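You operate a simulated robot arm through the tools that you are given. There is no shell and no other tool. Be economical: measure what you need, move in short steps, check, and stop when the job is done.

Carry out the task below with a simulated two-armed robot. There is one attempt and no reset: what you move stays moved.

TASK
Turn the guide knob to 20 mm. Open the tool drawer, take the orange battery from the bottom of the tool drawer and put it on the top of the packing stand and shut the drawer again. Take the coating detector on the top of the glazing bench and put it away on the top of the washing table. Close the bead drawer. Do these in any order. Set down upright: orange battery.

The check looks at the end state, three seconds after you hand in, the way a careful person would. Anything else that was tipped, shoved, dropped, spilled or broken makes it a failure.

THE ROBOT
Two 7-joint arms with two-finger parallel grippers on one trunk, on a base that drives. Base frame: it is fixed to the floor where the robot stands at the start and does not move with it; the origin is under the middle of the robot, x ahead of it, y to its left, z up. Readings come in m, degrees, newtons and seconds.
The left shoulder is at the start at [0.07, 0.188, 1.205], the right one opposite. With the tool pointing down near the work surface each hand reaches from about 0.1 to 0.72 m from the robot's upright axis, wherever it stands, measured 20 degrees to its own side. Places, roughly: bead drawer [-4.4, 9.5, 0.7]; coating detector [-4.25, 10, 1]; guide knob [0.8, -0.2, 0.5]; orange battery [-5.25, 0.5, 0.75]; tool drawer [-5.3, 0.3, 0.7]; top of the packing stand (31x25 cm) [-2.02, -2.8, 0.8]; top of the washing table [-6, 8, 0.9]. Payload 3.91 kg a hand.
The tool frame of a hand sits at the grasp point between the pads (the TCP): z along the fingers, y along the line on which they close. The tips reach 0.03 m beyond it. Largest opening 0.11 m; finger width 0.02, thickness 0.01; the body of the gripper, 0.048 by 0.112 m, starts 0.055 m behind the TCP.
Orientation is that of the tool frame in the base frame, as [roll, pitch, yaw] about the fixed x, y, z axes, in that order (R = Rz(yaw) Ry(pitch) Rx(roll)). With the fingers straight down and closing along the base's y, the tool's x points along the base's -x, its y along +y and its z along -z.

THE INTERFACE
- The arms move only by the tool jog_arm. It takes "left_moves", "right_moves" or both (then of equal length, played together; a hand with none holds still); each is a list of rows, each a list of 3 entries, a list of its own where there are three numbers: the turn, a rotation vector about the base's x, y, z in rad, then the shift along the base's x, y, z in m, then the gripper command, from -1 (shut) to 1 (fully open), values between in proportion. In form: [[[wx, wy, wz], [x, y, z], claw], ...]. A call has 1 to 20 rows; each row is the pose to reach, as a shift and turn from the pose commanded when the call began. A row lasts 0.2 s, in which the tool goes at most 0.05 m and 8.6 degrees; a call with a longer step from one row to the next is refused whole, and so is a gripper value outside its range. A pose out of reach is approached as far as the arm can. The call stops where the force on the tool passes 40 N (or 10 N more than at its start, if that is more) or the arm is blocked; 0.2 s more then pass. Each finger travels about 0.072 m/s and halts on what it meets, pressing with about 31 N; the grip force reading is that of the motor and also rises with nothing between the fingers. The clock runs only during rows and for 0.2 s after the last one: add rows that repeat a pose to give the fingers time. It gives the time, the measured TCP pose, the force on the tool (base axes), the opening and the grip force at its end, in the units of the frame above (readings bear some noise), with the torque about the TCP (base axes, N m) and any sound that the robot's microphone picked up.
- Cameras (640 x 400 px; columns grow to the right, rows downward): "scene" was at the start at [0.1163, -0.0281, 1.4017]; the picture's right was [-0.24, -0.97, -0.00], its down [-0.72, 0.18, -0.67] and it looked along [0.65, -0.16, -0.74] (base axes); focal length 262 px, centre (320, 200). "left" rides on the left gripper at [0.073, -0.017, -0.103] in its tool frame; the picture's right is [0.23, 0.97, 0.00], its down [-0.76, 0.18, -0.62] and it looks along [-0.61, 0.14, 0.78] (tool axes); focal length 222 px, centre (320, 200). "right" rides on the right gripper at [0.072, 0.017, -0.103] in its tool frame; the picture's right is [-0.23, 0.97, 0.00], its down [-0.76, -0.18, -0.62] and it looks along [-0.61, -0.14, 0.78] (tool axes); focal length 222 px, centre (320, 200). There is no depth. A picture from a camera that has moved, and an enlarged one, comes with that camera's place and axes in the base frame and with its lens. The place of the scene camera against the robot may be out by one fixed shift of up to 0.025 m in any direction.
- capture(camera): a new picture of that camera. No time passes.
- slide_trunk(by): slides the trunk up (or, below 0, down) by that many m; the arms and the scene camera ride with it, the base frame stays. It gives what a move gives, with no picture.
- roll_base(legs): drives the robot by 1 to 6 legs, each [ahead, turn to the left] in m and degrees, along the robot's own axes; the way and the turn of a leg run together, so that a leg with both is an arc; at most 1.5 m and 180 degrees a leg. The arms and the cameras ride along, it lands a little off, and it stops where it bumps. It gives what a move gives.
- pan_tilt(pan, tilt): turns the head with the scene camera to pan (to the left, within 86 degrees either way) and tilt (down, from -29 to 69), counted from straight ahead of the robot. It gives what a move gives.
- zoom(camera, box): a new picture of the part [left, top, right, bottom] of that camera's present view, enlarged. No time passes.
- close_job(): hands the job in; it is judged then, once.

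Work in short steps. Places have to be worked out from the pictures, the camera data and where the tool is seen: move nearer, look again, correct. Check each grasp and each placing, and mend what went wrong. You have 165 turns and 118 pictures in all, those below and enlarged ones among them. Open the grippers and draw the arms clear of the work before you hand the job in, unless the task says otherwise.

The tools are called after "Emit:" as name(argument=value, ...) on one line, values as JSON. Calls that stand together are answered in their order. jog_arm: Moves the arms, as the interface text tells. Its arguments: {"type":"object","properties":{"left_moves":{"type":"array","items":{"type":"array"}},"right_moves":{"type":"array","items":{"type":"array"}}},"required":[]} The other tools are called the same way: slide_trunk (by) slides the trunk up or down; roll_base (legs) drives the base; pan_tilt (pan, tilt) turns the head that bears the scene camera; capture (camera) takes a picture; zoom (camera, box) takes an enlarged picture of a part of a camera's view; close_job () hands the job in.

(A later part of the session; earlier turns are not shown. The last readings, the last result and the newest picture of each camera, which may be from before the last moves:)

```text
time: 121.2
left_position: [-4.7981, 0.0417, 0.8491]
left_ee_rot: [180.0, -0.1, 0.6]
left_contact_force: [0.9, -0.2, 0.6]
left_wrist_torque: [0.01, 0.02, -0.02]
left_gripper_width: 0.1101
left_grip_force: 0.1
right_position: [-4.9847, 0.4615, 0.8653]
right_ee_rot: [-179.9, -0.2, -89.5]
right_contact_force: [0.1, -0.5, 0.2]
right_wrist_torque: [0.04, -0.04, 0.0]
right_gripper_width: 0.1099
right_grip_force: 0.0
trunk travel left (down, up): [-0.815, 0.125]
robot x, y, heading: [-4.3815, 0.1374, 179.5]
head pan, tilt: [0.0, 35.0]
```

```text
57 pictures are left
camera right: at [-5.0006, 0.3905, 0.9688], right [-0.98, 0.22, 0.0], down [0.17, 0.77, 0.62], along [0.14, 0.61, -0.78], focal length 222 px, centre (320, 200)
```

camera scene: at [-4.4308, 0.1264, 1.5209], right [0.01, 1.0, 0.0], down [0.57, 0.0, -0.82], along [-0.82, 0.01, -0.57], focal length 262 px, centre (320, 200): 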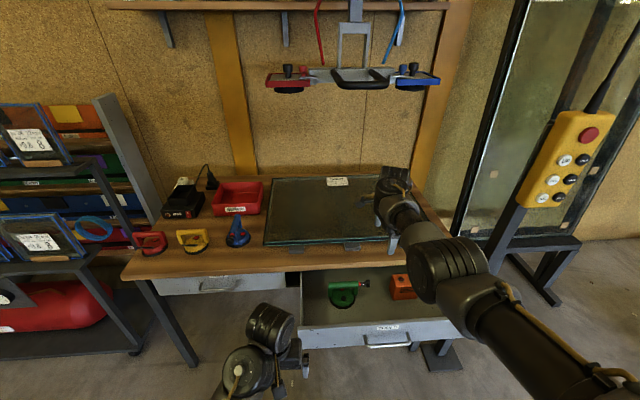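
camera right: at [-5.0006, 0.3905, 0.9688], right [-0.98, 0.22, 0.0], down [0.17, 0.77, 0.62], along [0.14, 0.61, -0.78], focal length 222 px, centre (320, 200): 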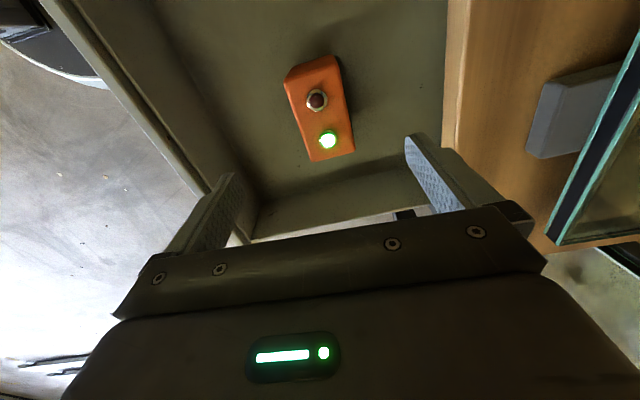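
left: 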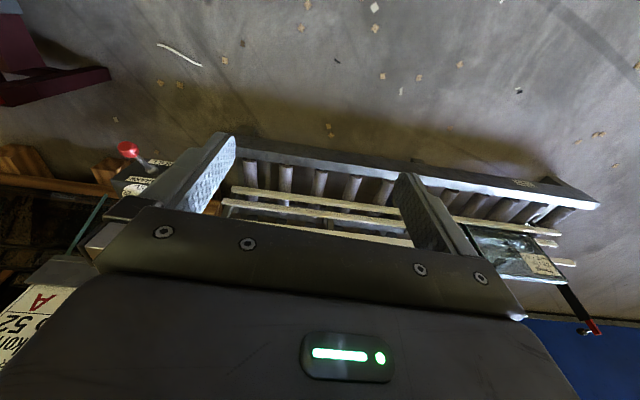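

I descend onto the battery with the fingers open, checking forces.

Emit:
jog_arm(right_moves=[[[0, 0, 0], [0, 0.012, -0.04], 1], [[0, 0, 0], [0, 0.012, -0.08], 1], [[0, 0, 0], [0, 0.012, -0.12], 1]])

Emit:
capture(camera="right")

Emit:
zoom(camera="scene", box=[300, 220, 540, 400])

```text
time: 122.0
left_position: [-4.7985, 0.0444, 0.8507]
left_ee_rot: [180.0, 0.0, 0.5]
left_contact_force: [0.0, -0.4, -0.1]
left_wrist_torque: [-0.02, 0.01, 0.02]
left_gripper_width: 0.11
left_grip_force: 0.0
right_position: [-4.9817, 0.4745, 0.7426]
right_ee_rot: [-179.8, -0.2, -89.6]
right_contact_force: [-0.5, -0.7, -0.3]
right_wrist_torque: [0.01, -0.02, -0.02]
right_gripper_width: 0.11
right_grip_force: 0.0
trunk travel left (down, up): [-0.815, 0.125]
robot x, y, heading: [-4.3843, 0.1347, 179.6]
head pan, tilt: [0.0, 35.0]
```

```text
56 pictures are left
camera right: at [-5.0002, 0.4043, 0.8462], right [-0.98, 0.22, 0.0], down [0.17, 0.77, 0.62], along [0.14, 0.6, -0.78], focal length 222 px, centre (320, 200)
```

right: 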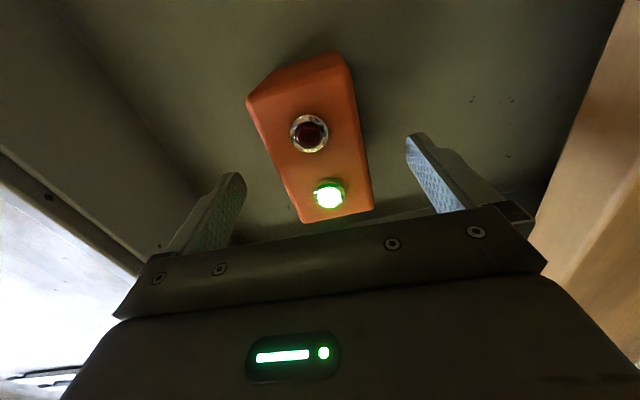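

```text
2.22 times, centred on (420, 310) of scene
camera zoom: at [-4.5317, 0.1309, 1.5208], right [0.01, 1.0, 0.0], down [0.57, -0.01, -0.82], along [-0.82, 0.0, -0.57], focal length 581 px, centre (98, -44)
```

zoom: 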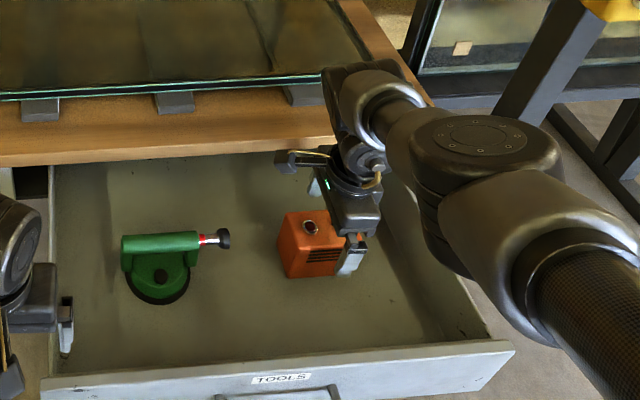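

The battery lies centred between the fingers. I go down the last 5 cm and close.

Emit:
jog_arm(right_moves=[[[0, 0, 0], [0, -0.003, -0.025], 1], [[0, 0, 0], [0, -0.003, -0.05], 1], [[0, 0, 0], [0, -0.003, -0.05], 0.4], [[0, 0, 0], [0, -0.003, -0.05], 0], [[0, 0, 0], [0, -0.003, -0.05], -0.3], [[0, 0, 0], [0, -0.003, -0.05], -0.3]])

Emit:
capture(camera="right")

```text
time: 123.5
left_position: [-4.7974, 0.0419, 0.85]
left_ee_rot: [179.9, 0.0, 0.5]
left_contact_force: [0.2, 0.3, 0.7]
left_wrist_torque: [0.02, -0.03, 0.0]
left_gripper_width: 0.1101
left_grip_force: 0.0
right_position: [-4.982, 0.471, 0.6925]
right_ee_rot: [-179.9, -0.2, -89.5]
right_contact_force: [0.7, -1.7, 1.5]
right_wrist_torque: [0.21, 0.27, 0.03]
right_gripper_width: 0.0588
right_grip_force: 31.2
trunk travel left (down, up): [-0.815, 0.125]
robot x, y, heading: [-4.385, 0.1379, 179.7]
head pan, tilt: [0.0, 35.0]
```

```text
54 pictures are left
camera right: at [-4.9992, 0.3998, 0.7963], right [-0.98, 0.22, 0.0], down [0.17, 0.76, 0.62], along [0.14, 0.61, -0.78], focal length 222 px, centre (320, 200)
```

right: 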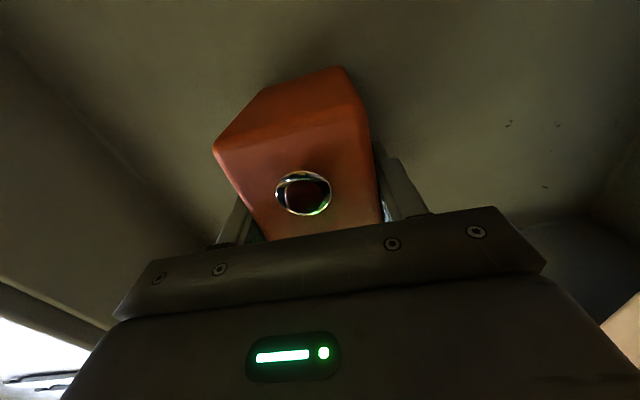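

Gripped (0.0588). I tighten and lift straight up.

Emit:
jog_arm(right_moves=[[[0, 0, 0], [0, 0, 0], -0.6], [[0, 0, 0], [0, 0, 0.03], -0.6], [[0, 0, 0], [0, 0, 0.07], -0.6], [[0, 0, 0], [0, 0, 0.11], -0.6], [[0, 0, 0], [0, 0, 0.15], -0.6], [[0, 0, 0], [0.02, 0, 0.19], -0.6]])

Emit:
capture(camera="scene")

```text
time: 124.8
left_position: [-4.797, 0.0408, 0.8497]
left_ee_rot: [179.9, 0.1, 0.5]
left_contact_force: [-0.3, -0.3, 0.4]
left_wrist_torque: [0.04, 0.01, 0.02]
left_gripper_width: 0.1098
left_grip_force: 0.0
right_position: [-4.9626, 0.4673, 0.8817]
right_ee_rot: [-179.9, -0.2, -89.6]
right_contact_force: [0.3, 0.0, -0.8]
right_wrist_torque: [0.03, 0.07, 0.04]
right_gripper_width: 0.0218
right_grip_force: 0.1
trunk travel left (down, up): [-0.815, 0.125]
robot x, y, heading: [-4.3826, 0.1354, 179.7]
head pan, tilt: [0.0, 35.0]
```

```text
53 pictures are left
camera scene: at [-4.5294, 0.1258, 1.5209], right [0.01, 1.0, 0.0], down [0.57, 0.0, -0.82], along [-0.82, 0.01, -0.57], focal length 262 px, centre (320, 200)
```

scene: 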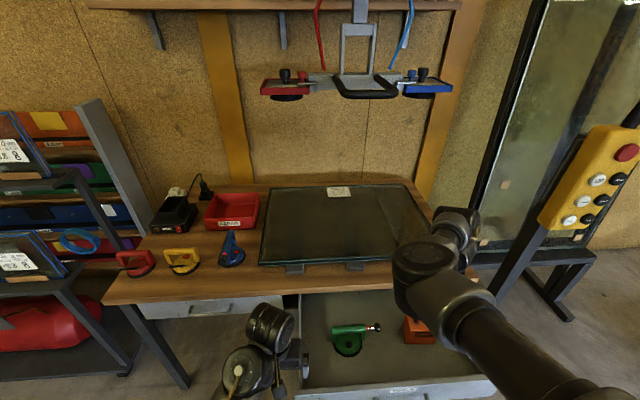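

The battery slipped out. I look where it is now.

Emit:
capture(camera="right")

Emit:
zoom(camera="scene", box=[320, 290, 460, 390])

```text
52 pictures are left
camera right: at [-4.9787, 0.3973, 0.9852], right [-0.98, 0.22, 0.0], down [0.17, 0.76, 0.62], along [0.14, 0.61, -0.78], focal length 222 px, centre (320, 200)
```

right: 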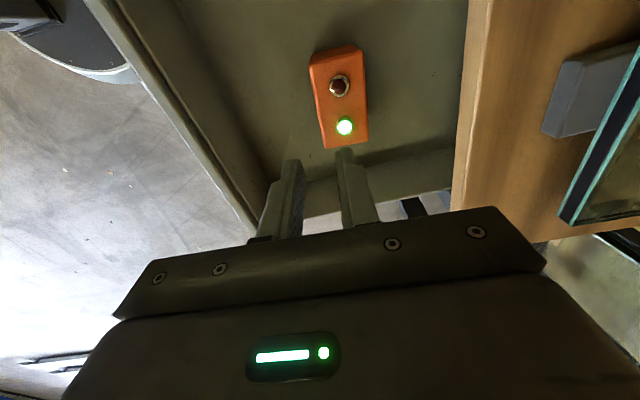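

```text
4.00 times, centred on (390, 340) of scene
camera zoom: at [-4.5294, 0.1258, 1.5209], right [0.01, 1.0, 0.0], down [0.57, 0.0, -0.82], along [-0.82, 0.01, -0.57], focal length 1046 px, centre (40, -360)
```

zoom: 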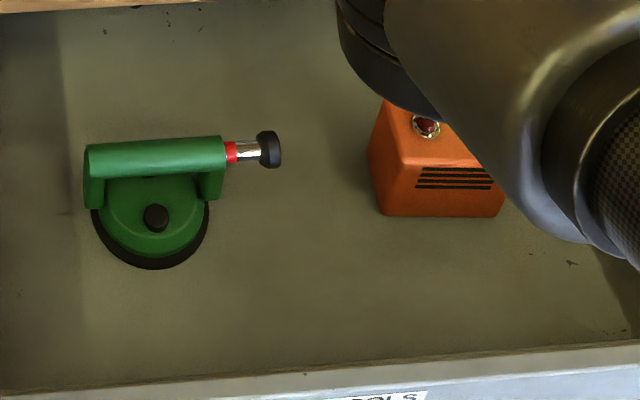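

It is still upright at about (-4.985, 0.475). I grip again, deeper, with full closing command and more time, then lift slowly and check the load.

Emit:
jog_arm(right_moves=[[[0, 0, 0], [-0.02, 0.004, 0], 1], [[0, 0, 0], [-0.024, 0.007, 0], 1], [[0, 0, 0], [-0.024, 0.007, 0], 1], [[0, 0, 0], [-0.024, 0.007, -0.04], 1], [[0, 0, 0], [-0.024, 0.007, -0.08], 1], [[0, 0, 0], [-0.024, 0.007, -0.12], 1], [[0, 0, 0], [-0.024, 0.007, -0.16], 1], [[0, 0, 0], [-0.024, 0.007, -0.197], 1], [[0, 0, 0], [-0.024, 0.007, -0.197], 0.3], [[0, 0, 0], [-0.024, 0.007, -0.197], -0.3], [[0, 0, 0], [-0.024, 0.007, -0.197], -1], [[0, 0, 0], [-0.024, 0.007, -0.197], -1], [[0, 0, 0], [-0.024, 0.007, -0.197], -1]])

Emit:
jog_arm(right_moves=[[[0, 0, 0], [0, 0, 0.004], -1], [[0, 0, 0], [0, 0, 0.01], -1], [[0, 0, 0], [0, 0, 0.016], -1], [[0, 0, 0], [0, 0, 0.022], -1]])

Emit:
capture(camera="right")

```text
time: 127.7
left_position: [-4.7982, 0.042, 0.849]
left_ee_rot: [-180.0, 0.0, 0.6]
left_contact_force: [-0.9, 0.3, 0.3]
left_wrist_torque: [0.0, 0.02, 0.01]
left_gripper_width: 0.1097
left_grip_force: 0.1
right_position: [-4.9853, 0.4786, 0.6871]
right_ee_rot: [-179.8, -0.2, -89.7]
right_contact_force: [1.2, 0.7, 0.7]
right_wrist_torque: [0.24, 0.04, -0.04]
right_gripper_width: 0.0585
right_grip_force: 30.8
right hand out of reach, approached as far as the arm can: row 8, 9
trunk travel left (down, up): [-0.815, 0.125]
robot x, y, heading: [-4.3827, 0.1364, 179.4]
head pan, tilt: [0.0, 35.0]
```

```text
time: 128.7
left_position: [-4.7981, 0.0412, 0.8491]
left_ee_rot: [-180.0, 0.1, 0.5]
left_contact_force: [0.2, 0.6, 0.7]
left_wrist_torque: [-0.01, 0.0, -0.01]
left_gripper_width: 0.1101
left_grip_force: 0.1
right_position: [-4.9876, 0.4774, 0.7063]
right_ee_rot: [-179.7, -0.2, -89.5]
right_contact_force: [0.6, 0.2, -6.0]
right_wrist_torque: [0.03, -0.01, -0.02]
right_gripper_width: 0.0584
right_grip_force: 30.8
trunk travel left (down, up): [-0.815, 0.125]
robot x, y, heading: [-4.3825, 0.136, 179.4]
head pan, tilt: [0.0, 35.0]
```

```text
50 pictures are left
camera right: at [-5.0044, 0.4065, 0.8106], right [-0.98, 0.22, 0.0], down [0.17, 0.76, 0.62], along [0.14, 0.61, -0.78], focal length 222 px, centre (320, 200)
```

right: 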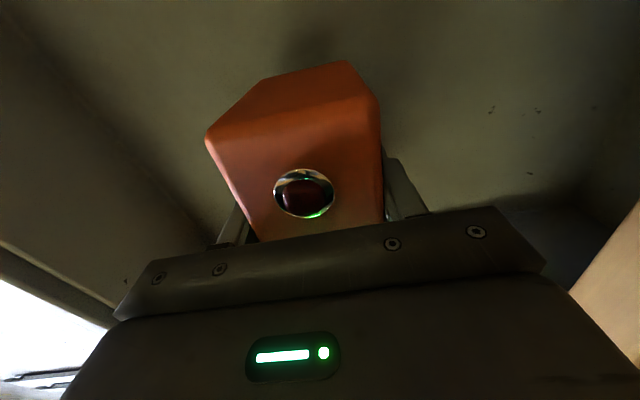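

It now carries 6 N: the battery hangs in the grip. I lift on slowly.

Emit:
jog_arm(right_moves=[[[0, 0, 0], [0, 0, 0.008], -1], [[0, 0, 0], [0, 0, 0.018], -1], [[0, 0, 0], [0, 0, 0.028], -1], [[0, 0, 0], [0, 0, 0.04], -1], [[0, 0, 0], [0, 0, 0.052], -1], [[0, 0, 0], [0, 0, 0.064], -1], [[0, 0, 0], [0, 0, 0.076], -1], [[0, 0, 0], [0, 0, 0.088], -1], [[0, 0, 0], [0, 0, 0.1], -1], [[0, 0, 0], [0, 0, 0.112], -1], [[0, 0, 0], [0, 0, 0.124], -1], [[0, 0, 0], [0, 0, 0.136], -1], [[0, 0, 0], [0, 0, 0.148], -1], [[0, 0, 0], [0, 0, 0.16], -1]])

Emit:
capture(camera="right")

```text
time: 131.7
left_position: [-4.7976, 0.0425, 0.8479]
left_ee_rot: [-179.9, 0.0, 0.5]
left_contact_force: [-0.6, -0.7, -0.2]
left_wrist_torque: [0.01, 0.03, 0.03]
left_gripper_width: 0.1102
left_grip_force: 0.1
right_position: [-4.987, 0.4785, 0.8669]
right_ee_rot: [-179.8, -0.2, -89.5]
right_contact_force: [-0.1, 0.3, -6.1]
right_wrist_torque: [0.02, 0.03, 0.01]
right_gripper_width: 0.0581
right_grip_force: 30.7
trunk travel left (down, up): [-0.815, 0.125]
robot x, y, heading: [-4.3799, 0.1331, 179.9]
head pan, tilt: [0.0, 35.0]
```

```text
49 pictures are left
camera right: at [-5.0036, 0.4065, 0.9701], right [-0.98, 0.22, 0.0], down [0.17, 0.77, 0.62], along [0.14, 0.61, -0.78], focal length 222 px, centre (320, 200)
```

right: 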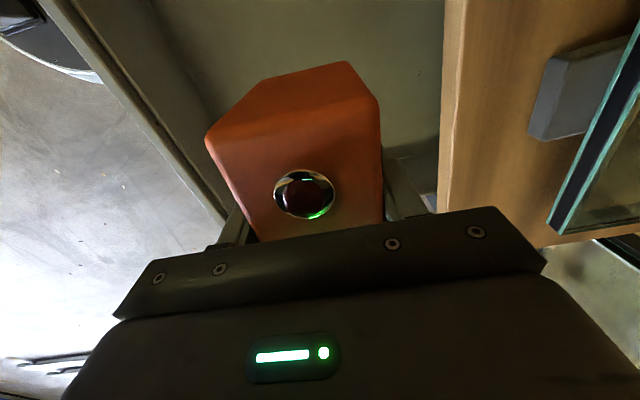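

The battery is secure. I back off 0.3 m, then raise the battery and, with the left hand closed, tilt its fingers forward at drawer-front height to push the drawer shut.

Emit:
roll_base(legs=[[-0.35, 0]])

Emit:
jog_arm(left_moves=[[[0, 0.13, 0], [0, 0.015, -0.01], 0.5], [[0, 0.26, 0], [0, 0.03, -0.02], 0], [[0, 0.39, 0], [0, 0.045, -0.035], -0.5], [[0, 0.52, 0], [0, 0.06, -0.05], -1], [[0, 0.65, 0], [0, 0.075, -0.07], -1], [[0, 0.78, 0], [0, 0.09, -0.09], -1], [[0, 0.91, 0], [0, 0.105, -0.11], -1], [[0, 1.04, 0], [-0.01, 0.12, -0.13], -1], [[0, 1.04, 0], [-0.03, 0.135, -0.15], -1]], right_moves=[[[0, 0, 0], [0, 0, 0.012], -1], [[0, 0, 0], [0, 0, 0.024], -1], [[0, 0, 0], [0, 0, 0.036], -1], [[0, 0, 0], [0, 0, 0.048], -1], [[0, 0, 0], [0, 0, 0.06], -1], [[0, 0, 0], [0, 0, 0.072], -1], [[0, 0, 0], [0, 0, 0.084], -1], [[0, 0, 0], [0, 0, 0.096], -1], [[0, 0, 0], [0, 0, 0.108], -1]])

Emit:
capture(camera="scene")

```text
time: 133.9
left_position: [-4.4545, 0.0409, 0.8493]
left_ee_rot: [-180.0, 0.0, 0.5]
left_contact_force: [-0.6, -0.5, -1.2]
left_wrist_torque: [-0.01, 0.02, 0.02]
left_gripper_width: 0.1099
left_grip_force: 0.1
right_position: [-4.6421, 0.4748, 0.8666]
right_ee_rot: [-179.8, -0.3, -89.7]
right_contact_force: [0.1, -0.2, -6.0]
right_wrist_torque: [0.05, -0.01, 0.01]
right_gripper_width: 0.0584
right_grip_force: 30.6
trunk travel left (down, up): [-0.815, 0.125]
robot x, y, heading: [-4.0384, 0.1331, 179.6]
head pan, tilt: [0.0, 35.0]
```

```text
time: 135.9
left_position: [-4.4829, 0.1753, 0.6974]
left_ee_rot: [-179.3, 59.6, 0.9]
left_contact_force: [-0.5, -0.7, 0.3]
left_wrist_torque: [-0.03, -0.01, -0.03]
left_gripper_width: 0.0002
left_grip_force: 30.9
right_position: [-4.6432, 0.4873, 0.9346]
right_ee_rot: [-179.9, -0.3, -89.6]
right_contact_force: [0.0, 0.2, -5.9]
right_wrist_torque: [0.02, -0.01, -0.03]
right_gripper_width: 0.0583
right_grip_force: 31.0
right hand out of reach, approached as far as the arm can: row 6, 7, 8, 9
trunk travel left (down, up): [-0.815, 0.125]
robot x, y, heading: [-4.0359, 0.1347, 179.6]
head pan, tilt: [0.0, 35.0]
```

```text
48 pictures are left
camera scene: at [-4.1868, 0.1257, 1.5208], right [0.01, 1.0, 0.0], down [0.57, 0.0, -0.82], along [-0.82, 0.01, -0.57], focal length 262 px, centre (320, 200)
```

scene: 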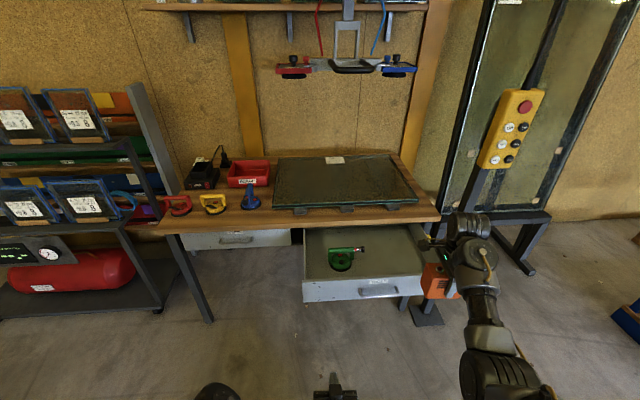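

I extend the left hand 0.2 m further forward so the battery hand stays well short of the bench while I drive to push.

Emit:
jog_arm(left_moves=[[[0, 0, 0], [-0.04, 0, 0.0], -1], [[0, 0, 0], [-0.08, 0, 0.0], -1], [[0, 0, 0], [-0.12, 0, 0], -1], [[0, 0, 0], [-0.16, 0, 0], -1], [[0, 0, 0], [-0.2, 0, 0], -1]])

Emit:
roll_base(legs=[[0.2, 0]])

Emit:
capture(camera="scene")

```text
time: 137.3
left_position: [-4.679, 0.1134, 0.7091]
left_ee_rot: [175.6, 59.6, -1.5]
left_contact_force: [0.0, -0.3, 0.3]
left_wrist_torque: [-0.01, -0.01, 0.02]
left_gripper_width: 0.0
left_grip_force: 31.1
left hand out of reach, approached as far as the arm can: row 4, 5
right_position: [-4.6434, 0.4871, 0.9332]
right_ee_rot: [-179.7, -0.2, -89.5]
right_contact_force: [-0.2, 0.1, -6.3]
right_wrist_torque: [0.03, 0.01, 0.01]
right_gripper_width: 0.0583
right_grip_force: 30.7
trunk travel left (down, up): [-0.815, 0.125]
robot x, y, heading: [-4.0355, 0.1348, 179.6]
head pan, tilt: [0.0, 35.0]
stopped in row 5 (left hand): the arm was blocked; the commanded pose is now the measured one
```

```text
time: 138.9
left_position: [-4.8762, 0.1167, 0.71]
left_ee_rot: [175.5, 59.6, -1.6]
left_contact_force: [-0.7, 0.1, 0.8]
left_wrist_torque: [0.01, -0.01, 0.03]
left_gripper_width: 0.0
left_grip_force: 31.2
right_position: [-4.8414, 0.4889, 0.9351]
right_ee_rot: [-179.8, -0.1, -89.8]
right_contact_force: [-0.4, 0.7, -6.9]
right_wrist_torque: [0.04, -0.02, 0.01]
right_gripper_width: 0.058
right_grip_force: 30.8
trunk travel left (down, up): [-0.815, 0.125]
robot x, y, heading: [-4.2315, 0.1349, 179.6]
head pan, tilt: [0.0, 35.0]
```

```text
47 pictures are left
camera scene: at [-4.3852, 0.1272, 1.5208], right [0.01, 1.0, 0.0], down [0.57, -0.01, -0.82], along [-0.82, 0.01, -0.57], focal length 262 px, centre (320, 200)
```

scene: 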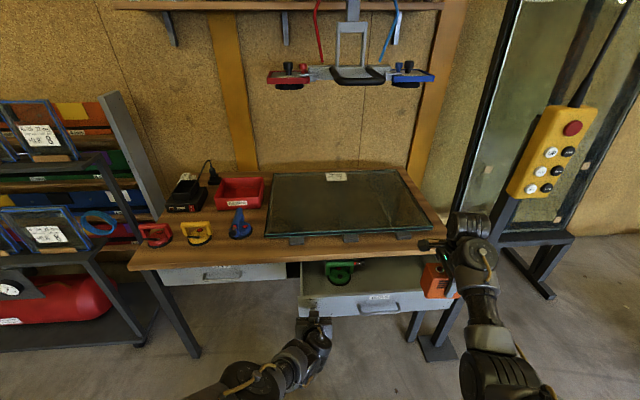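

The drawer is moving in. I drive on 0.2 m.

Emit:
roll_base(legs=[[0.2, 0]])

Emit:
capture(camera="scene")

```text
time: 140.5
left_position: [-5.0643, 0.1178, 0.7061]
left_ee_rot: [175.6, 58.9, -1.5]
left_contact_force: [7.6, 2.8, 2.1]
left_wrist_torque: [0.08, 0.02, -0.06]
left_gripper_width: 0.0002
left_grip_force: 31.3
right_position: [-5.034, 0.4898, 0.9346]
right_ee_rot: [-179.7, -0.3, -89.6]
right_contact_force: [0.8, 0.2, -6.1]
right_wrist_torque: [0.03, -0.01, 0.02]
right_gripper_width: 0.0581
right_grip_force: 31.4
trunk travel left (down, up): [-0.815, 0.125]
robot x, y, heading: [-4.4313, 0.1405, 179.6]
head pan, tilt: [0.0, 35.0]
stopped in leg 1: the force on the tool passed its limit at 114 N (the readings are from after the stop); the commanded pose is now the measured one
```

```text
46 pictures are left
camera scene: at [-4.5772, 0.1288, 1.5208], right [0.01, 1.0, 0.0], down [0.57, 0.0, -0.82], along [-0.82, 0.01, -0.57], focal length 262 px, centre (320, 200)
```

scene: 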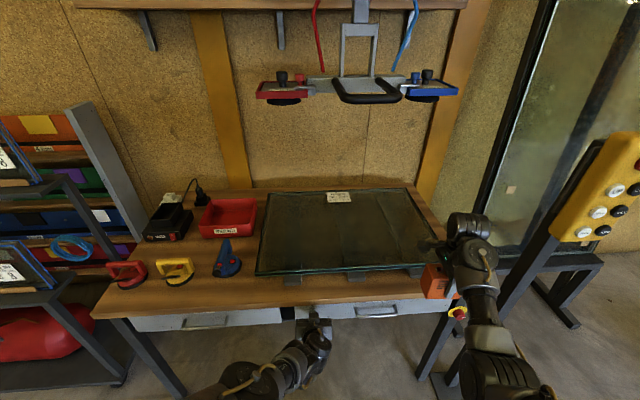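

The push ended on a hard stop. I check that the drawer front is flush with the closed neighbour.

Emit:
zoom(camera="scene", box=[120, 260, 480, 400])

```text
1.78 times, centred on (300, 330) of scene
camera zoom: at [-4.5772, 0.1288, 1.5208], right [0.01, 1.0, 0.0], down [0.57, 0.0, -0.82], along [-0.82, 0.01, -0.57], focal length 465 px, centre (356, -31)
```

zoom: 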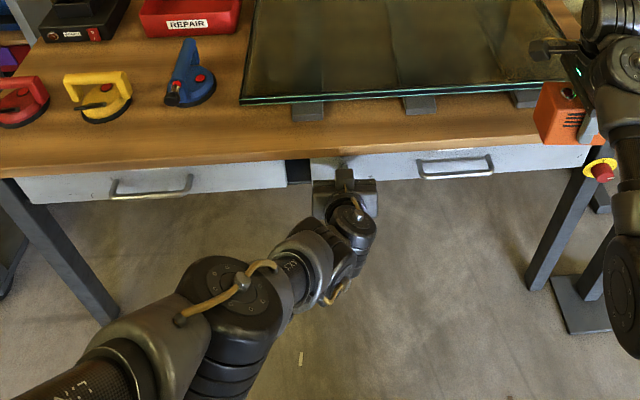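

The drawer is flush. I back away, then tuck and raise the left hand.

Emit:
roll_base(legs=[[-0.9, 0]])

Emit:
jog_arm(left_moves=[[[0, -0.13, 0], [0.03, -0.02, 0.02], -1], [[0, -0.26, 0], [0.06, -0.04, 0.05], -1], [[0, -0.39, 0], [0.09, -0.06, 0.08], -1], [[0, -0.52, 0], [0.12, -0.08, 0.11], -1], [[0, -0.65, 0], [0.15, -0.1, 0.14], -1], [[0, -0.78, 0], [0.17, -0.12, 0.17], -1], [[0, -0.9, 0], [0.19, -0.14, 0.2], -1]])

Emit:
zoom(camera="scene", box=[160, 140, 480, 400])

```text
time: 145.3
left_position: [-4.1475, 0.1142, 0.7041]
left_ee_rot: [175.5, 58.7, -2.9]
left_contact_force: [-0.2, 0.0, 0.2]
left_wrist_torque: [-0.01, -0.04, -0.03]
left_gripper_width: 0.0003
left_grip_force: 30.6
right_position: [-4.1091, 0.4872, 0.9335]
right_ee_rot: [-179.7, -0.2, -91.0]
right_contact_force: [-1.0, -0.5, -5.7]
right_wrist_torque: [0.06, -0.01, 0.02]
right_gripper_width: 0.0581
right_grip_force: 30.7
trunk travel left (down, up): [-0.815, 0.125]
robot x, y, heading: [-3.5086, 0.12, 178.2]
head pan, tilt: [0.0, 35.0]
```

```text
time: 146.9
left_position: [-3.9694, -0.0184, 0.8913]
left_ee_rot: [177.9, 10.6, -1.5]
left_contact_force: [0.3, -0.6, 0.5]
left_wrist_torque: [0.0, -0.01, -0.03]
left_gripper_width: 0.0
left_grip_force: 31.3
left hand out of reach, approached as far as the arm can: row 7
right_position: [-4.1092, 0.4859, 0.9342]
right_ee_rot: [-179.7, -0.2, -90.9]
right_contact_force: [0.0, 0.2, -6.2]
right_wrist_torque: [0.07, 0.02, -0.01]
right_gripper_width: 0.058
right_grip_force: 31.0
trunk travel left (down, up): [-0.815, 0.125]
robot x, y, heading: [-3.512, 0.1189, 178.3]
head pan, tilt: [0.0, 35.0]
```

```text
1.54 times, centred on (320, 270) of scene
camera zoom: at [-3.6613, 0.1123, 1.5206], right [0.03, 1.0, 0.0], down [0.57, -0.02, -0.82], along [-0.82, 0.03, -0.57], focal length 402 px, centre (320, 92)
```

zoom: 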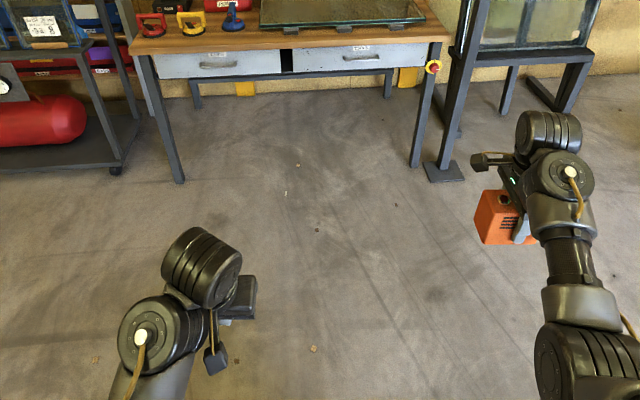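

Drawer shut. Now I drive to the packing stand, ending near (-1.85,-1.7) facing it (south).

Emit:
roll_base(legs=[[0, 118.5], [1.03, 0], [1.03, 0], [0, 63], [0.75, 0], [0, -90]])

Emit:
capture(camera="scene")

```text
time: 172.4
left_position: [-1.7243, -2.2291, 0.8916]
left_ee_rot: [177.7, 10.7, 88.1]
left_contact_force: [-0.4, -0.8, -0.1]
left_wrist_torque: [-0.01, 0.02, 0.0]
left_gripper_width: 0.0001
left_grip_force: 30.9
right_position: [-2.2289, -2.3652, 0.933]
right_ee_rot: [-179.8, -0.2, -1.2]
right_contact_force: [0.1, -0.1, -6.1]
right_wrist_torque: [-0.02, 0.06, 0.0]
right_gripper_width: 0.058
right_grip_force: 31.2
trunk travel left (down, up): [-0.815, 0.125]
robot x, y, heading: [-1.8593, -1.7667, -92.2]
head pan, tilt: [0.0, 35.0]
```

```text
43 pictures are left
camera scene: at [-1.8729, -1.9181, 1.5207], right [-1.0, 0.04, 0.0], down [0.02, 0.57, -0.82], along [-0.03, -0.82, -0.57], focal length 262 px, centre (320, 200)
```

scene: 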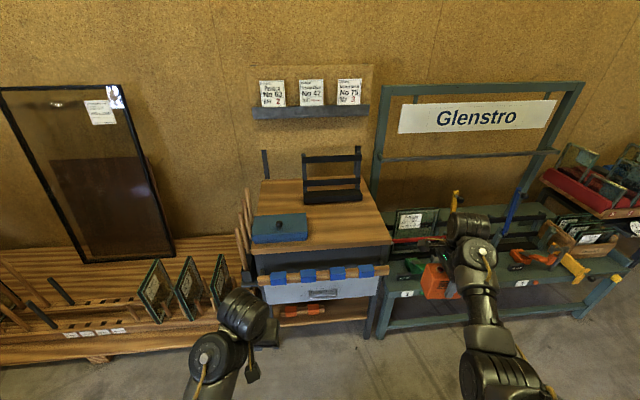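

The free spot on the stand top is right of the blue box, around (-2.01,-2.77). I raise the trunk 0.1 m, turn 12° left and advance 0.3 m, which brings the battery hand nearly over it.

Emit:
slide_trunk(by=0.1)

Emit:
roll_base(legs=[[0, 12], [0.3, 0]])

Emit:
pan_tilt(pan=-10, tilt=48)

Emit:
capture(camera="scene")

Emit:
capture(camera="right")

```text
time: 173.8
left_position: [-1.724, -2.2304, 0.9912]
left_ee_rot: [177.7, 10.7, 88.1]
left_contact_force: [-0.7, -0.2, 0.2]
left_wrist_torque: [0.01, -0.01, 0.01]
left_gripper_width: 0.0
left_grip_force: 31.0
right_position: [-2.2301, -2.3653, 1.033]
right_ee_rot: [-179.9, -0.2, -1.3]
right_contact_force: [-0.5, -0.4, -6.0]
right_wrist_torque: [0.01, 0.01, 0.01]
right_gripper_width: 0.0579
right_grip_force: 30.7
trunk travel left (down, up): [-0.915, 0.025]
robot x, y, heading: [-1.8585, -1.7685, -92.2]
head pan, tilt: [0.0, 35.0]
```

```text
time: 176.6
left_position: [-1.5794, -2.4841, 0.9929]
left_ee_rot: [177.8, 10.6, 100.3]
left_contact_force: [-0.1, 0.4, 0.0]
left_wrist_torque: [-0.04, -0.02, 0.03]
left_gripper_width: 0.0
left_grip_force: 31.1
right_position: [-2.0448, -2.7229, 1.0353]
right_ee_rot: [-179.7, -0.2, 10.8]
right_contact_force: [0.7, -0.9, -5.3]
right_wrist_torque: [-0.03, 0.02, 0.02]
right_gripper_width: 0.0577
right_grip_force: 31.4
trunk travel left (down, up): [-0.915, 0.025]
robot x, y, heading: [-1.8027, -2.0631, -80.1]
head pan, tilt: [0.0, 35.0]
```

```text
time: 177.3
left_position: [-1.579, -2.4854, 0.9912]
left_ee_rot: [177.8, 10.6, 100.3]
left_contact_force: [-0.6, 0.1, -0.5]
left_wrist_torque: [0.01, -0.01, -0.04]
left_gripper_width: 0.0
left_grip_force: 30.8
right_position: [-2.0437, -2.7254, 1.0329]
right_ee_rot: [-179.7, -0.2, 10.8]
right_contact_force: [-0.4, 0.5, -5.5]
right_wrist_torque: [0.0, 0.01, -0.01]
right_gripper_width: 0.0575
right_grip_force: 31.2
trunk travel left (down, up): [-0.915, 0.025]
robot x, y, heading: [-1.8049, -2.0633, -80.1]
head pan, tilt: [-10.0, 48.0]
```

```text
42 pictures are left
camera scene: at [-1.8069, -2.2035, 1.6016], right [-1.0, 0.0, 0.0], down [0.0, 0.74, -0.67], along [0.0, -0.67, -0.74], focal length 262 px, centre (320, 200)
```

scene: 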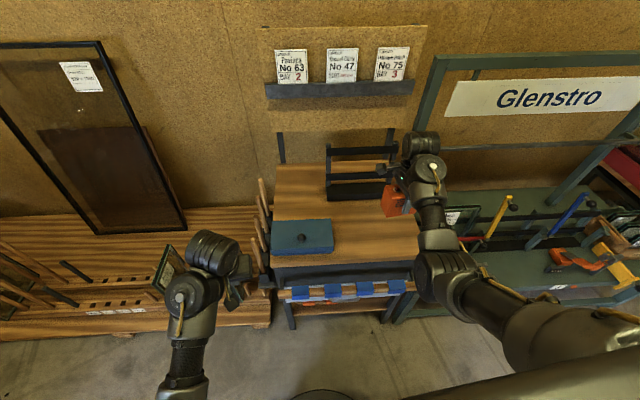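

```text
41 pictures are left
camera right: at [-1.9695, -2.7269, 1.1363], right [-0.04, -1.0, -0.01], down [-0.78, 0.03, 0.62], along [-0.62, 0.03, -0.78], focal length 222 px, centre (320, 200)
```

right: 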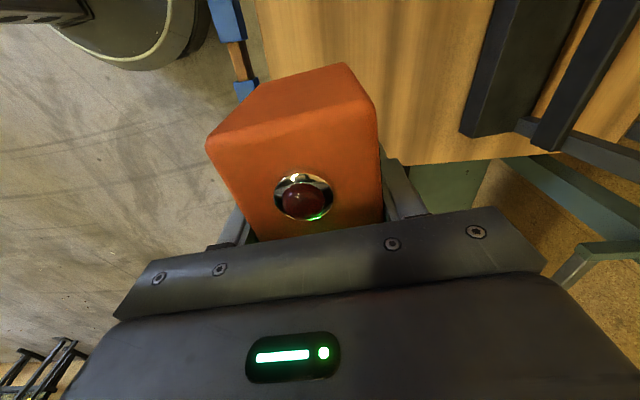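

Free area spans x -2.16…-1.87, y -2.93…-2.64. I centre over (-2.02,-2.78) and lower to just above the surface.

Emit:
jog_arm(right_moves=[[[0, 0, 0], [0.008, -0.018, 0], -1], [[0, 0, 0], [0.016, -0.036, -0.01], -1], [[0, 0, 0], [0.024, -0.055, -0.025], -1], [[0, 0, 0], [0.024, -0.055, -0.045], -1], [[0, 0, 0], [0.024, -0.055, -0.065], -1], [[0, 0, 0], [0.024, -0.055, -0.085], -1], [[0, 0, 0], [0.024, -0.055, -0.105], -1], [[0, 0, 0], [0.024, -0.055, -0.125], -1], [[0, 0, 0], [0.024, -0.055, -0.14], -1]])

Emit:
capture(camera="right")

Emit:
zoom(camera="scene", box=[260, 130, 480, 320])

```text
time: 179.3
left_position: [-1.5782, -2.4854, 0.9923]
left_ee_rot: [177.8, 10.7, 100.1]
left_contact_force: [0.1, 0.1, 0.6]
left_wrist_torque: [0.01, -0.02, 0.0]
left_gripper_width: 0.0002
left_grip_force: 30.8
right_position: [-2.019, -2.7795, 0.893]
right_ee_rot: [-179.8, -0.2, 10.9]
right_contact_force: [0.9, -0.5, -6.5]
right_wrist_torque: [-0.01, -0.01, 0.05]
right_gripper_width: 0.0577
right_grip_force: 30.8
trunk travel left (down, up): [-0.915, 0.025]
robot x, y, heading: [-1.8004, -2.067, -80.0]
head pan, tilt: [-10.0, 48.0]
```

```text
40 pictures are left
camera right: at [-1.9446, -2.7815, 0.9967], right [-0.04, -1.0, 0.0], down [-0.78, 0.03, 0.62], along [-0.62, 0.03, -0.78], focal length 222 px, centre (320, 200)
```

right: 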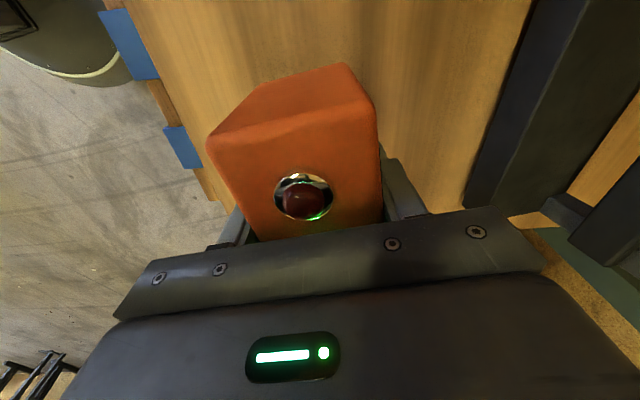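

```text
2.11 times, centred on (370, 225) of scene
camera zoom: at [-1.807, -2.203, 1.6017], right [-1.0, 0.0, 0.0], down [0.0, 0.74, -0.67], along [0.0, -0.67, -0.74], focal length 551 px, centre (215, 147)
```

zoom: 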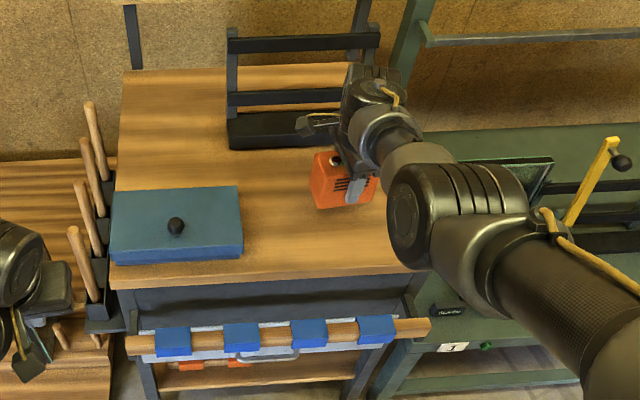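

Good spot. I lower in fine steps toward contact.

Emit:
jog_arm(right_moves=[[[0, 0, 0], [0, 0, -0.006], -1], [[0, 0, 0], [0, 0, -0.012], -1], [[0, 0, 0], [0, 0, -0.018], -1], [[0, 0, 0], [0, 0, -0.023], -1]])

Emit:
jog_arm(right_moves=[[[0, 0, 0], [0, 0, -0.003], -1], [[0, 0, 0], [0, 0, -0.006], -1], [[0, 0, 0], [0, 0, -0.009], -1]])

```text
time: 180.3
left_position: [-1.5783, -2.4855, 0.9908]
left_ee_rot: [177.7, 10.7, 100.2]
left_contact_force: [0.5, -0.9, 0.2]
left_wrist_torque: [-0.02, -0.01, -0.01]
left_gripper_width: 0.0003
left_grip_force: 31.5
right_position: [-2.0188, -2.7798, 0.8753]
right_ee_rot: [-179.7, -0.2, 10.8]
right_contact_force: [0.8, -1.7, -5.7]
right_wrist_torque: [0.0, 0.03, -0.03]
right_gripper_width: 0.0579
right_grip_force: 31.0
right hand out of reach, approached as far as the arm can: row 4
trunk travel left (down, up): [-0.915, 0.025]
robot x, y, heading: [-1.8074, -2.0657, -79.8]
head pan, tilt: [-10.0, 48.0]
```

```text
time: 181.1
left_position: [-1.5782, -2.4864, 0.9916]
left_ee_rot: [177.8, 10.7, 100.2]
left_contact_force: [0.1, -0.2, 0.5]
left_wrist_torque: [0.0, 0.03, -0.02]
left_gripper_width: 0.0
left_grip_force: 31.1
right_position: [-2.0201, -2.7763, 0.8709]
right_ee_rot: [-179.7, -0.2, 10.8]
right_contact_force: [-0.2, 0.8, -4.7]
right_wrist_torque: [0.02, -0.01, 0.02]
right_gripper_width: 0.0578
right_grip_force: 31.4
right hand out of reach, approached as far as the arm can: row 2, 3
trunk travel left (down, up): [-0.915, 0.025]
robot x, y, heading: [-1.8052, -2.067, -79.9]
head pan, tilt: [-10.0, 48.0]
```

The arm is at its reach limit; I lower the rest with the trunk in small amounts.

Emit:
slide_trunk(by=-0.008)

Emit:
slide_trunk(by=-0.006)

```text
time: 181.7
left_position: [-1.5781, -2.4858, 0.9834]
left_ee_rot: [177.6, 10.7, 100.2]
left_contact_force: [-1.2, -0.6, 0.3]
left_wrist_torque: [-0.04, -0.03, 0.0]
left_gripper_width: 0.0
left_grip_force: 31.0
right_position: [-2.0193, -2.777, 0.8629]
right_ee_rot: [-179.7, -0.1, 10.8]
right_contact_force: [-0.9, 0.0, -6.5]
right_wrist_torque: [0.0, 0.0, -0.01]
right_gripper_width: 0.0582
right_grip_force: 31.1
trunk travel left (down, up): [-0.907, 0.033]
robot x, y, heading: [-1.8043, -2.062, -80.1]
head pan, tilt: [-10.0, 48.0]
```

```text
time: 182.2
left_position: [-1.5784, -2.4855, 0.9776]
left_ee_rot: [177.6, 10.6, 100.2]
left_contact_force: [-0.2, -0.3, -1.1]
left_wrist_torque: [0.0, -0.03, 0.03]
left_gripper_width: 0.0
left_grip_force: 30.7
right_position: [-2.0196, -2.7774, 0.8569]
right_ee_rot: [-179.8, -0.2, 10.8]
right_contact_force: [0.5, 0.5, -5.8]
right_wrist_torque: [0.01, 0.04, 0.03]
right_gripper_width: 0.0581
right_grip_force: 31.3
trunk travel left (down, up): [-0.901, 0.039]
robot x, y, heading: [-1.8044, -2.0612, -79.9]
head pan, tilt: [-10.0, 48.0]
```

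Emit:
slide_trunk(by=-0.006)

Emit:
capture(camera="right")

Emit:
zoom(camera="scene", box=[360, 160, 440, 230])

```text
time: 182.8
left_position: [-1.5794, -2.4871, 0.9715]
left_ee_rot: [177.8, 10.5, 100.2]
left_contact_force: [-0.1, -1.2, 0.1]
left_wrist_torque: [0.01, 0.03, 0.0]
left_gripper_width: 0.0002
left_grip_force: 31.1
right_position: [-2.0194, -2.7757, 0.8507]
right_ee_rot: [-179.8, -0.2, 10.9]
right_contact_force: [-0.6, 0.1, -6.0]
right_wrist_torque: [-0.02, 0.01, -0.01]
right_gripper_width: 0.0578
right_grip_force: 31.0
trunk travel left (down, up): [-0.895, 0.045]
robot x, y, heading: [-1.8056, -2.0619, -79.5]
head pan, tilt: [-10.0, 48.0]
```

```text
38 pictures are left
camera right: at [-1.9458, -2.7786, 0.9543], right [-0.04, -1.0, 0.0], down [-0.78, 0.03, 0.62], along [-0.62, 0.03, -0.78], focal length 222 px, centre (320, 200)
```

right: 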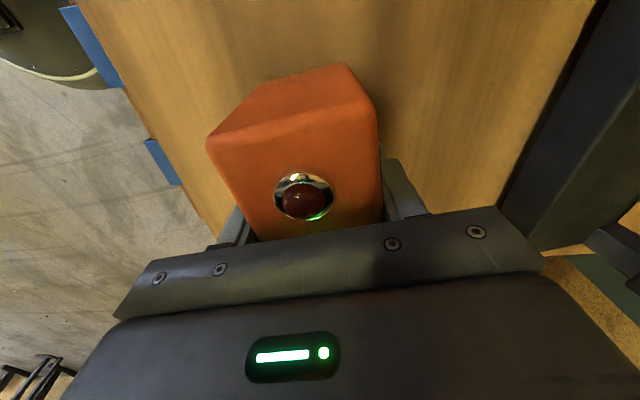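

```text
5.71 times, centred on (400, 195) of scene
camera zoom: at [-1.807, -2.2028, 1.5816], right [-1.0, 0.0, 0.0], down [0.0, 0.74, -0.67], along [0.0, -0.67, -0.74], focal length 1495 px, centre (-137, 229)
```

zoom: 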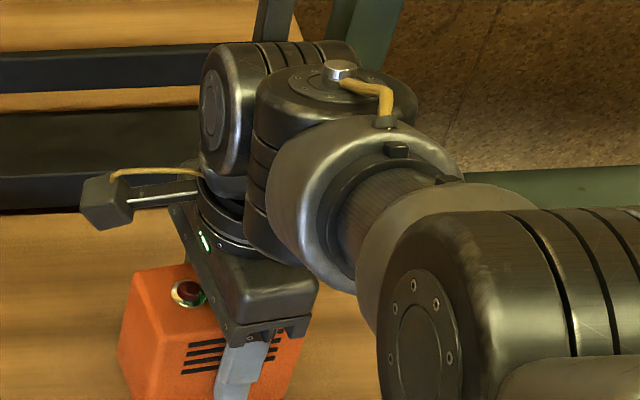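

No contact yet; I continue in 5 mm steps.

Emit:
slide_trunk(by=-0.005)

Emit:
slide_trunk(by=-0.004)

```text
time: 183.3
left_position: [-1.5792, -2.4844, 0.9675]
left_ee_rot: [177.8, 10.8, 100.2]
left_contact_force: [0.0, 0.6, -0.2]
left_wrist_torque: [0.01, -0.02, -0.01]
left_gripper_width: 0.0
left_grip_force: 31.1
right_position: [-2.0202, -2.7766, 0.8502]
right_ee_rot: [179.9, -0.1, 10.8]
right_contact_force: [-2.3, 0.1, 18.9]
right_wrist_torque: [0.88, -0.5, 0.13]
right_gripper_width: 0.0581
right_grip_force: 31.0
trunk travel left (down, up): [-0.89, 0.05]
robot x, y, heading: [-1.8025, -2.0658, -79.9]
head pan, tilt: [-10.0, 48.0]
```

```text
time: 183.9
left_position: [-1.5781, -2.484, 0.9634]
left_ee_rot: [177.8, 10.8, 100.3]
left_contact_force: [0.2, -0.4, 0.3]
left_wrist_torque: [0.02, 0.01, 0.02]
left_gripper_width: 0.0
left_grip_force: 31.7
right_position: [-2.0192, -2.7752, 0.8467]
right_ee_rot: [179.9, 0.0, 10.9]
right_contact_force: [-3.4, -5.2, 29.7]
right_wrist_torque: [0.85, 0.12, 0.02]
right_gripper_width: 0.0576
right_grip_force: 30.7
trunk travel left (down, up): [-0.886, 0.054]
robot x, y, heading: [-1.8055, -2.0657, -80.0]
head pan, tilt: [-10.0, 48.0]
```

Contact. I relieve the pressure a little, open, and lift straight up.

Emit:
slide_trunk(by=0.004)

Emit:
jog_arm(right_moves=[[[0, 0, 0], [0, 0, 0], 0.2], [[0, 0, 0], [0, 0, 0], 0.5], [[0, 0, 0], [0, 0, 0], 0.9], [[0, 0, 0], [0, 0, 0.0], 0.9], [[0, 0, 0], [0, 0, 0.02], 0.9], [[0, 0, 0], [0, 0, 0.05], 0.9], [[0, 0, 0], [0, 0, 0.09], 0.9], [[0, 0, 0], [0, 0.0, 0.13], 0.9]])

Emit:
capture(camera="right")

Emit:
capture(camera="scene")

```text
time: 184.4
left_position: [-1.5787, -2.4843, 0.9672]
left_ee_rot: [177.7, 10.9, 100.3]
left_contact_force: [-0.9, -0.2, 0.2]
left_wrist_torque: [-0.04, 0.0, 0.0]
left_gripper_width: 0.0002
left_grip_force: 31.2
right_position: [-2.0199, -2.7744, 0.8466]
right_ee_rot: [-179.8, 0.0, 10.9]
right_contact_force: [-0.1, -5.9, 9.0]
right_wrist_torque: [-0.82, 0.6, 0.22]
right_gripper_width: 0.0579
right_grip_force: 30.7
trunk travel left (down, up): [-0.89, 0.05]
robot x, y, heading: [-1.8031, -2.0662, -80.0]
head pan, tilt: [-10.0, 48.0]
```

```text
time: 186.2
left_position: [-1.5787, -2.4848, 0.967]
left_ee_rot: [177.8, 10.7, 100.2]
left_contact_force: [0.6, 0.5, 0.6]
left_wrist_torque: [0.01, 0.02, 0.04]
left_gripper_width: 0.0001
left_grip_force: 30.8
right_position: [-2.0215, -2.7751, 0.9762]
right_ee_rot: [-179.7, -0.1, 10.8]
right_contact_force: [-0.3, -0.1, 1.0]
right_wrist_torque: [-0.02, -0.01, 0.02]
right_gripper_width: 0.1042
right_grip_force: 0.1
trunk travel left (down, up): [-0.89, 0.05]
robot x, y, heading: [-1.8052, -2.0629, -79.8]
head pan, tilt: [-10.0, 48.0]
```

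```text
36 pictures are left
camera right: at [-1.9466, -2.7775, 1.0799], right [-0.04, -1.0, 0.0], down [-0.78, 0.03, 0.62], along [-0.62, 0.03, -0.78], focal length 222 px, centre (320, 200)
```

right: 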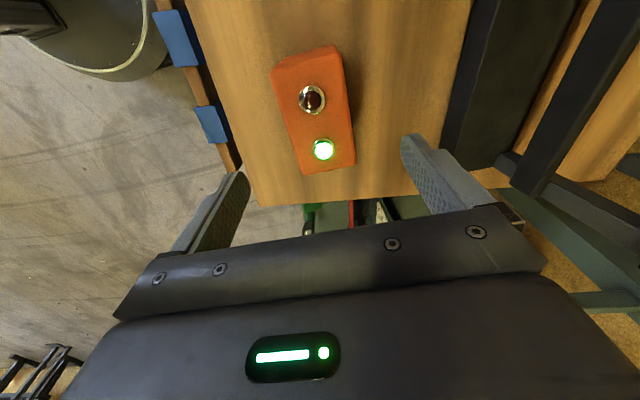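

```text
35 pictures are left
camera scene: at [-1.8067, -2.2006, 1.5768], right [-1.0, 0.0, 0.0], down [0.0, 0.74, -0.67], along [0.0, -0.67, -0.74], focal length 262 px, centre (320, 200)
```

scene: 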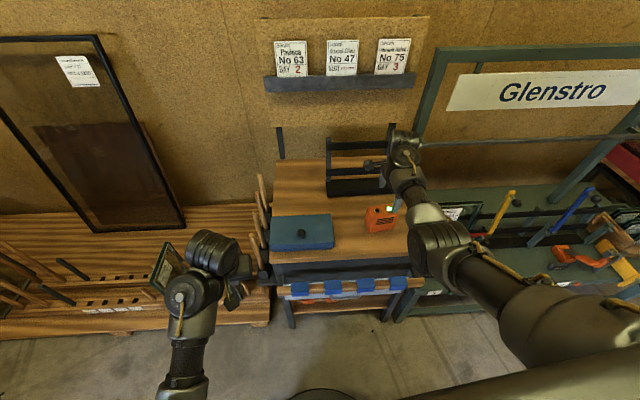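

The battery stands upright on the stand. I back off and head west and then north along the x≈-4 lane towards the glazing bench.

Emit:
roll_base(legs=[[-0.55, 0], [0, -100], [1.05, 0], [1.05, 0], [0, -90]])

Emit:
pan_tilt(pan=0, tilt=15)

Emit:
capture(camera="scene")

```text
time: 207.5
left_position: [-4.188, -1.0974, 0.9663]
left_ee_rot: [177.8, 10.7, -87.2]
left_contact_force: [0.2, -0.3, -0.9]
left_wrist_torque: [-0.01, 0.0, 0.01]
left_gripper_width: 0.0
left_grip_force: 30.4
right_position: [-3.7122, -0.8647, 0.9758]
right_ee_rot: [-179.8, -0.1, -176.6]
right_contact_force: [-0.3, 0.0, -0.3]
right_wrist_torque: [0.03, 0.02, 0.01]
right_gripper_width: 0.1048
right_grip_force: 0.0
trunk travel left (down, up): [-0.89, 0.05]
robot x, y, heading: [-4.0148, -1.5405, 92.6]
head pan, tilt: [-10.0, 48.0]
```

```text
time: 208.5
left_position: [-4.1882, -1.096, 0.9674]
left_ee_rot: [177.8, 10.7, -87.2]
left_contact_force: [-1.2, 0.4, 0.2]
left_wrist_torque: [-0.01, 0.0, -0.02]
left_gripper_width: 0.0
left_grip_force: 31.2
right_position: [-3.7122, -0.8648, 0.9755]
right_ee_rot: [-179.8, -0.2, -176.7]
right_contact_force: [-0.5, -0.3, -0.5]
right_wrist_torque: [0.0, 0.02, -0.02]
right_gripper_width: 0.1046
right_grip_force: 0.0
trunk travel left (down, up): [-0.89, 0.05]
robot x, y, heading: [-4.0176, -1.5426, 92.8]
head pan, tilt: [0.0, 15.0]
```

```text
34 pictures are left
camera scene: at [-4.0344, -1.4089, 1.6277], right [1.0, 0.04, 0.0], down [0.01, -0.26, -0.97], along [-0.04, 0.96, -0.26], focal length 262 px, centre (320, 200)
```

scene: 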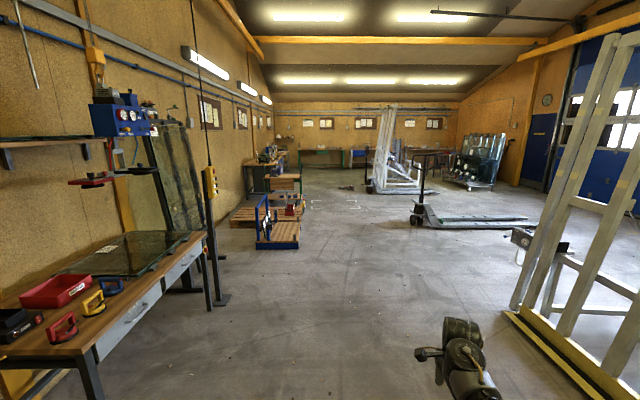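

The lane between the blue cart (right side x≈-4.45) and the pallet truck (x≈-2.4) is free around x≈-3.7. I drive through it.

Emit:
roll_base(legs=[[0, -16.3], [0.79, 0], [0.79, 0], [0, 17], [1.5, 0], [1.5, 0]])

Emit:
capture(camera="scene")

```text
time: 232.6
left_position: [-4.003, 3.4596, 0.9663]
left_ee_rot: [177.7, 10.7, -86.5]
left_contact_force: [0.0, 0.6, -0.2]
left_wrist_torque: [0.0, 0.03, -0.02]
left_gripper_width: 0.0001
left_grip_force: 31.1
right_position: [-3.5306, 3.698, 0.9756]
right_ee_rot: [-179.8, -0.1, -175.8]
right_contact_force: [-0.1, 0.6, -0.9]
right_wrist_torque: [0.0, 0.01, -0.04]
right_gripper_width: 0.1045
right_grip_force: 0.1
trunk travel left (down, up): [-0.89, 0.05]
robot x, y, heading: [-3.8305, 3.0173, 93.6]
head pan, tilt: [0.0, 15.0]
```

```text
33 pictures are left
camera scene: at [-3.8454, 3.1492, 1.6278], right [1.0, 0.06, 0.0], down [0.02, -0.26, -0.97], along [-0.06, 0.96, -0.26], focal length 262 px, centre (320, 200)
```

scene: 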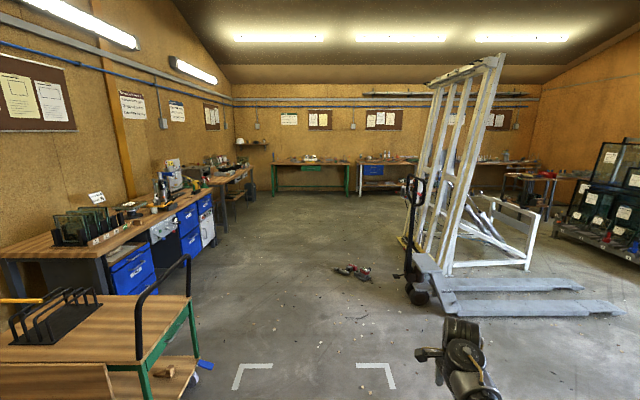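

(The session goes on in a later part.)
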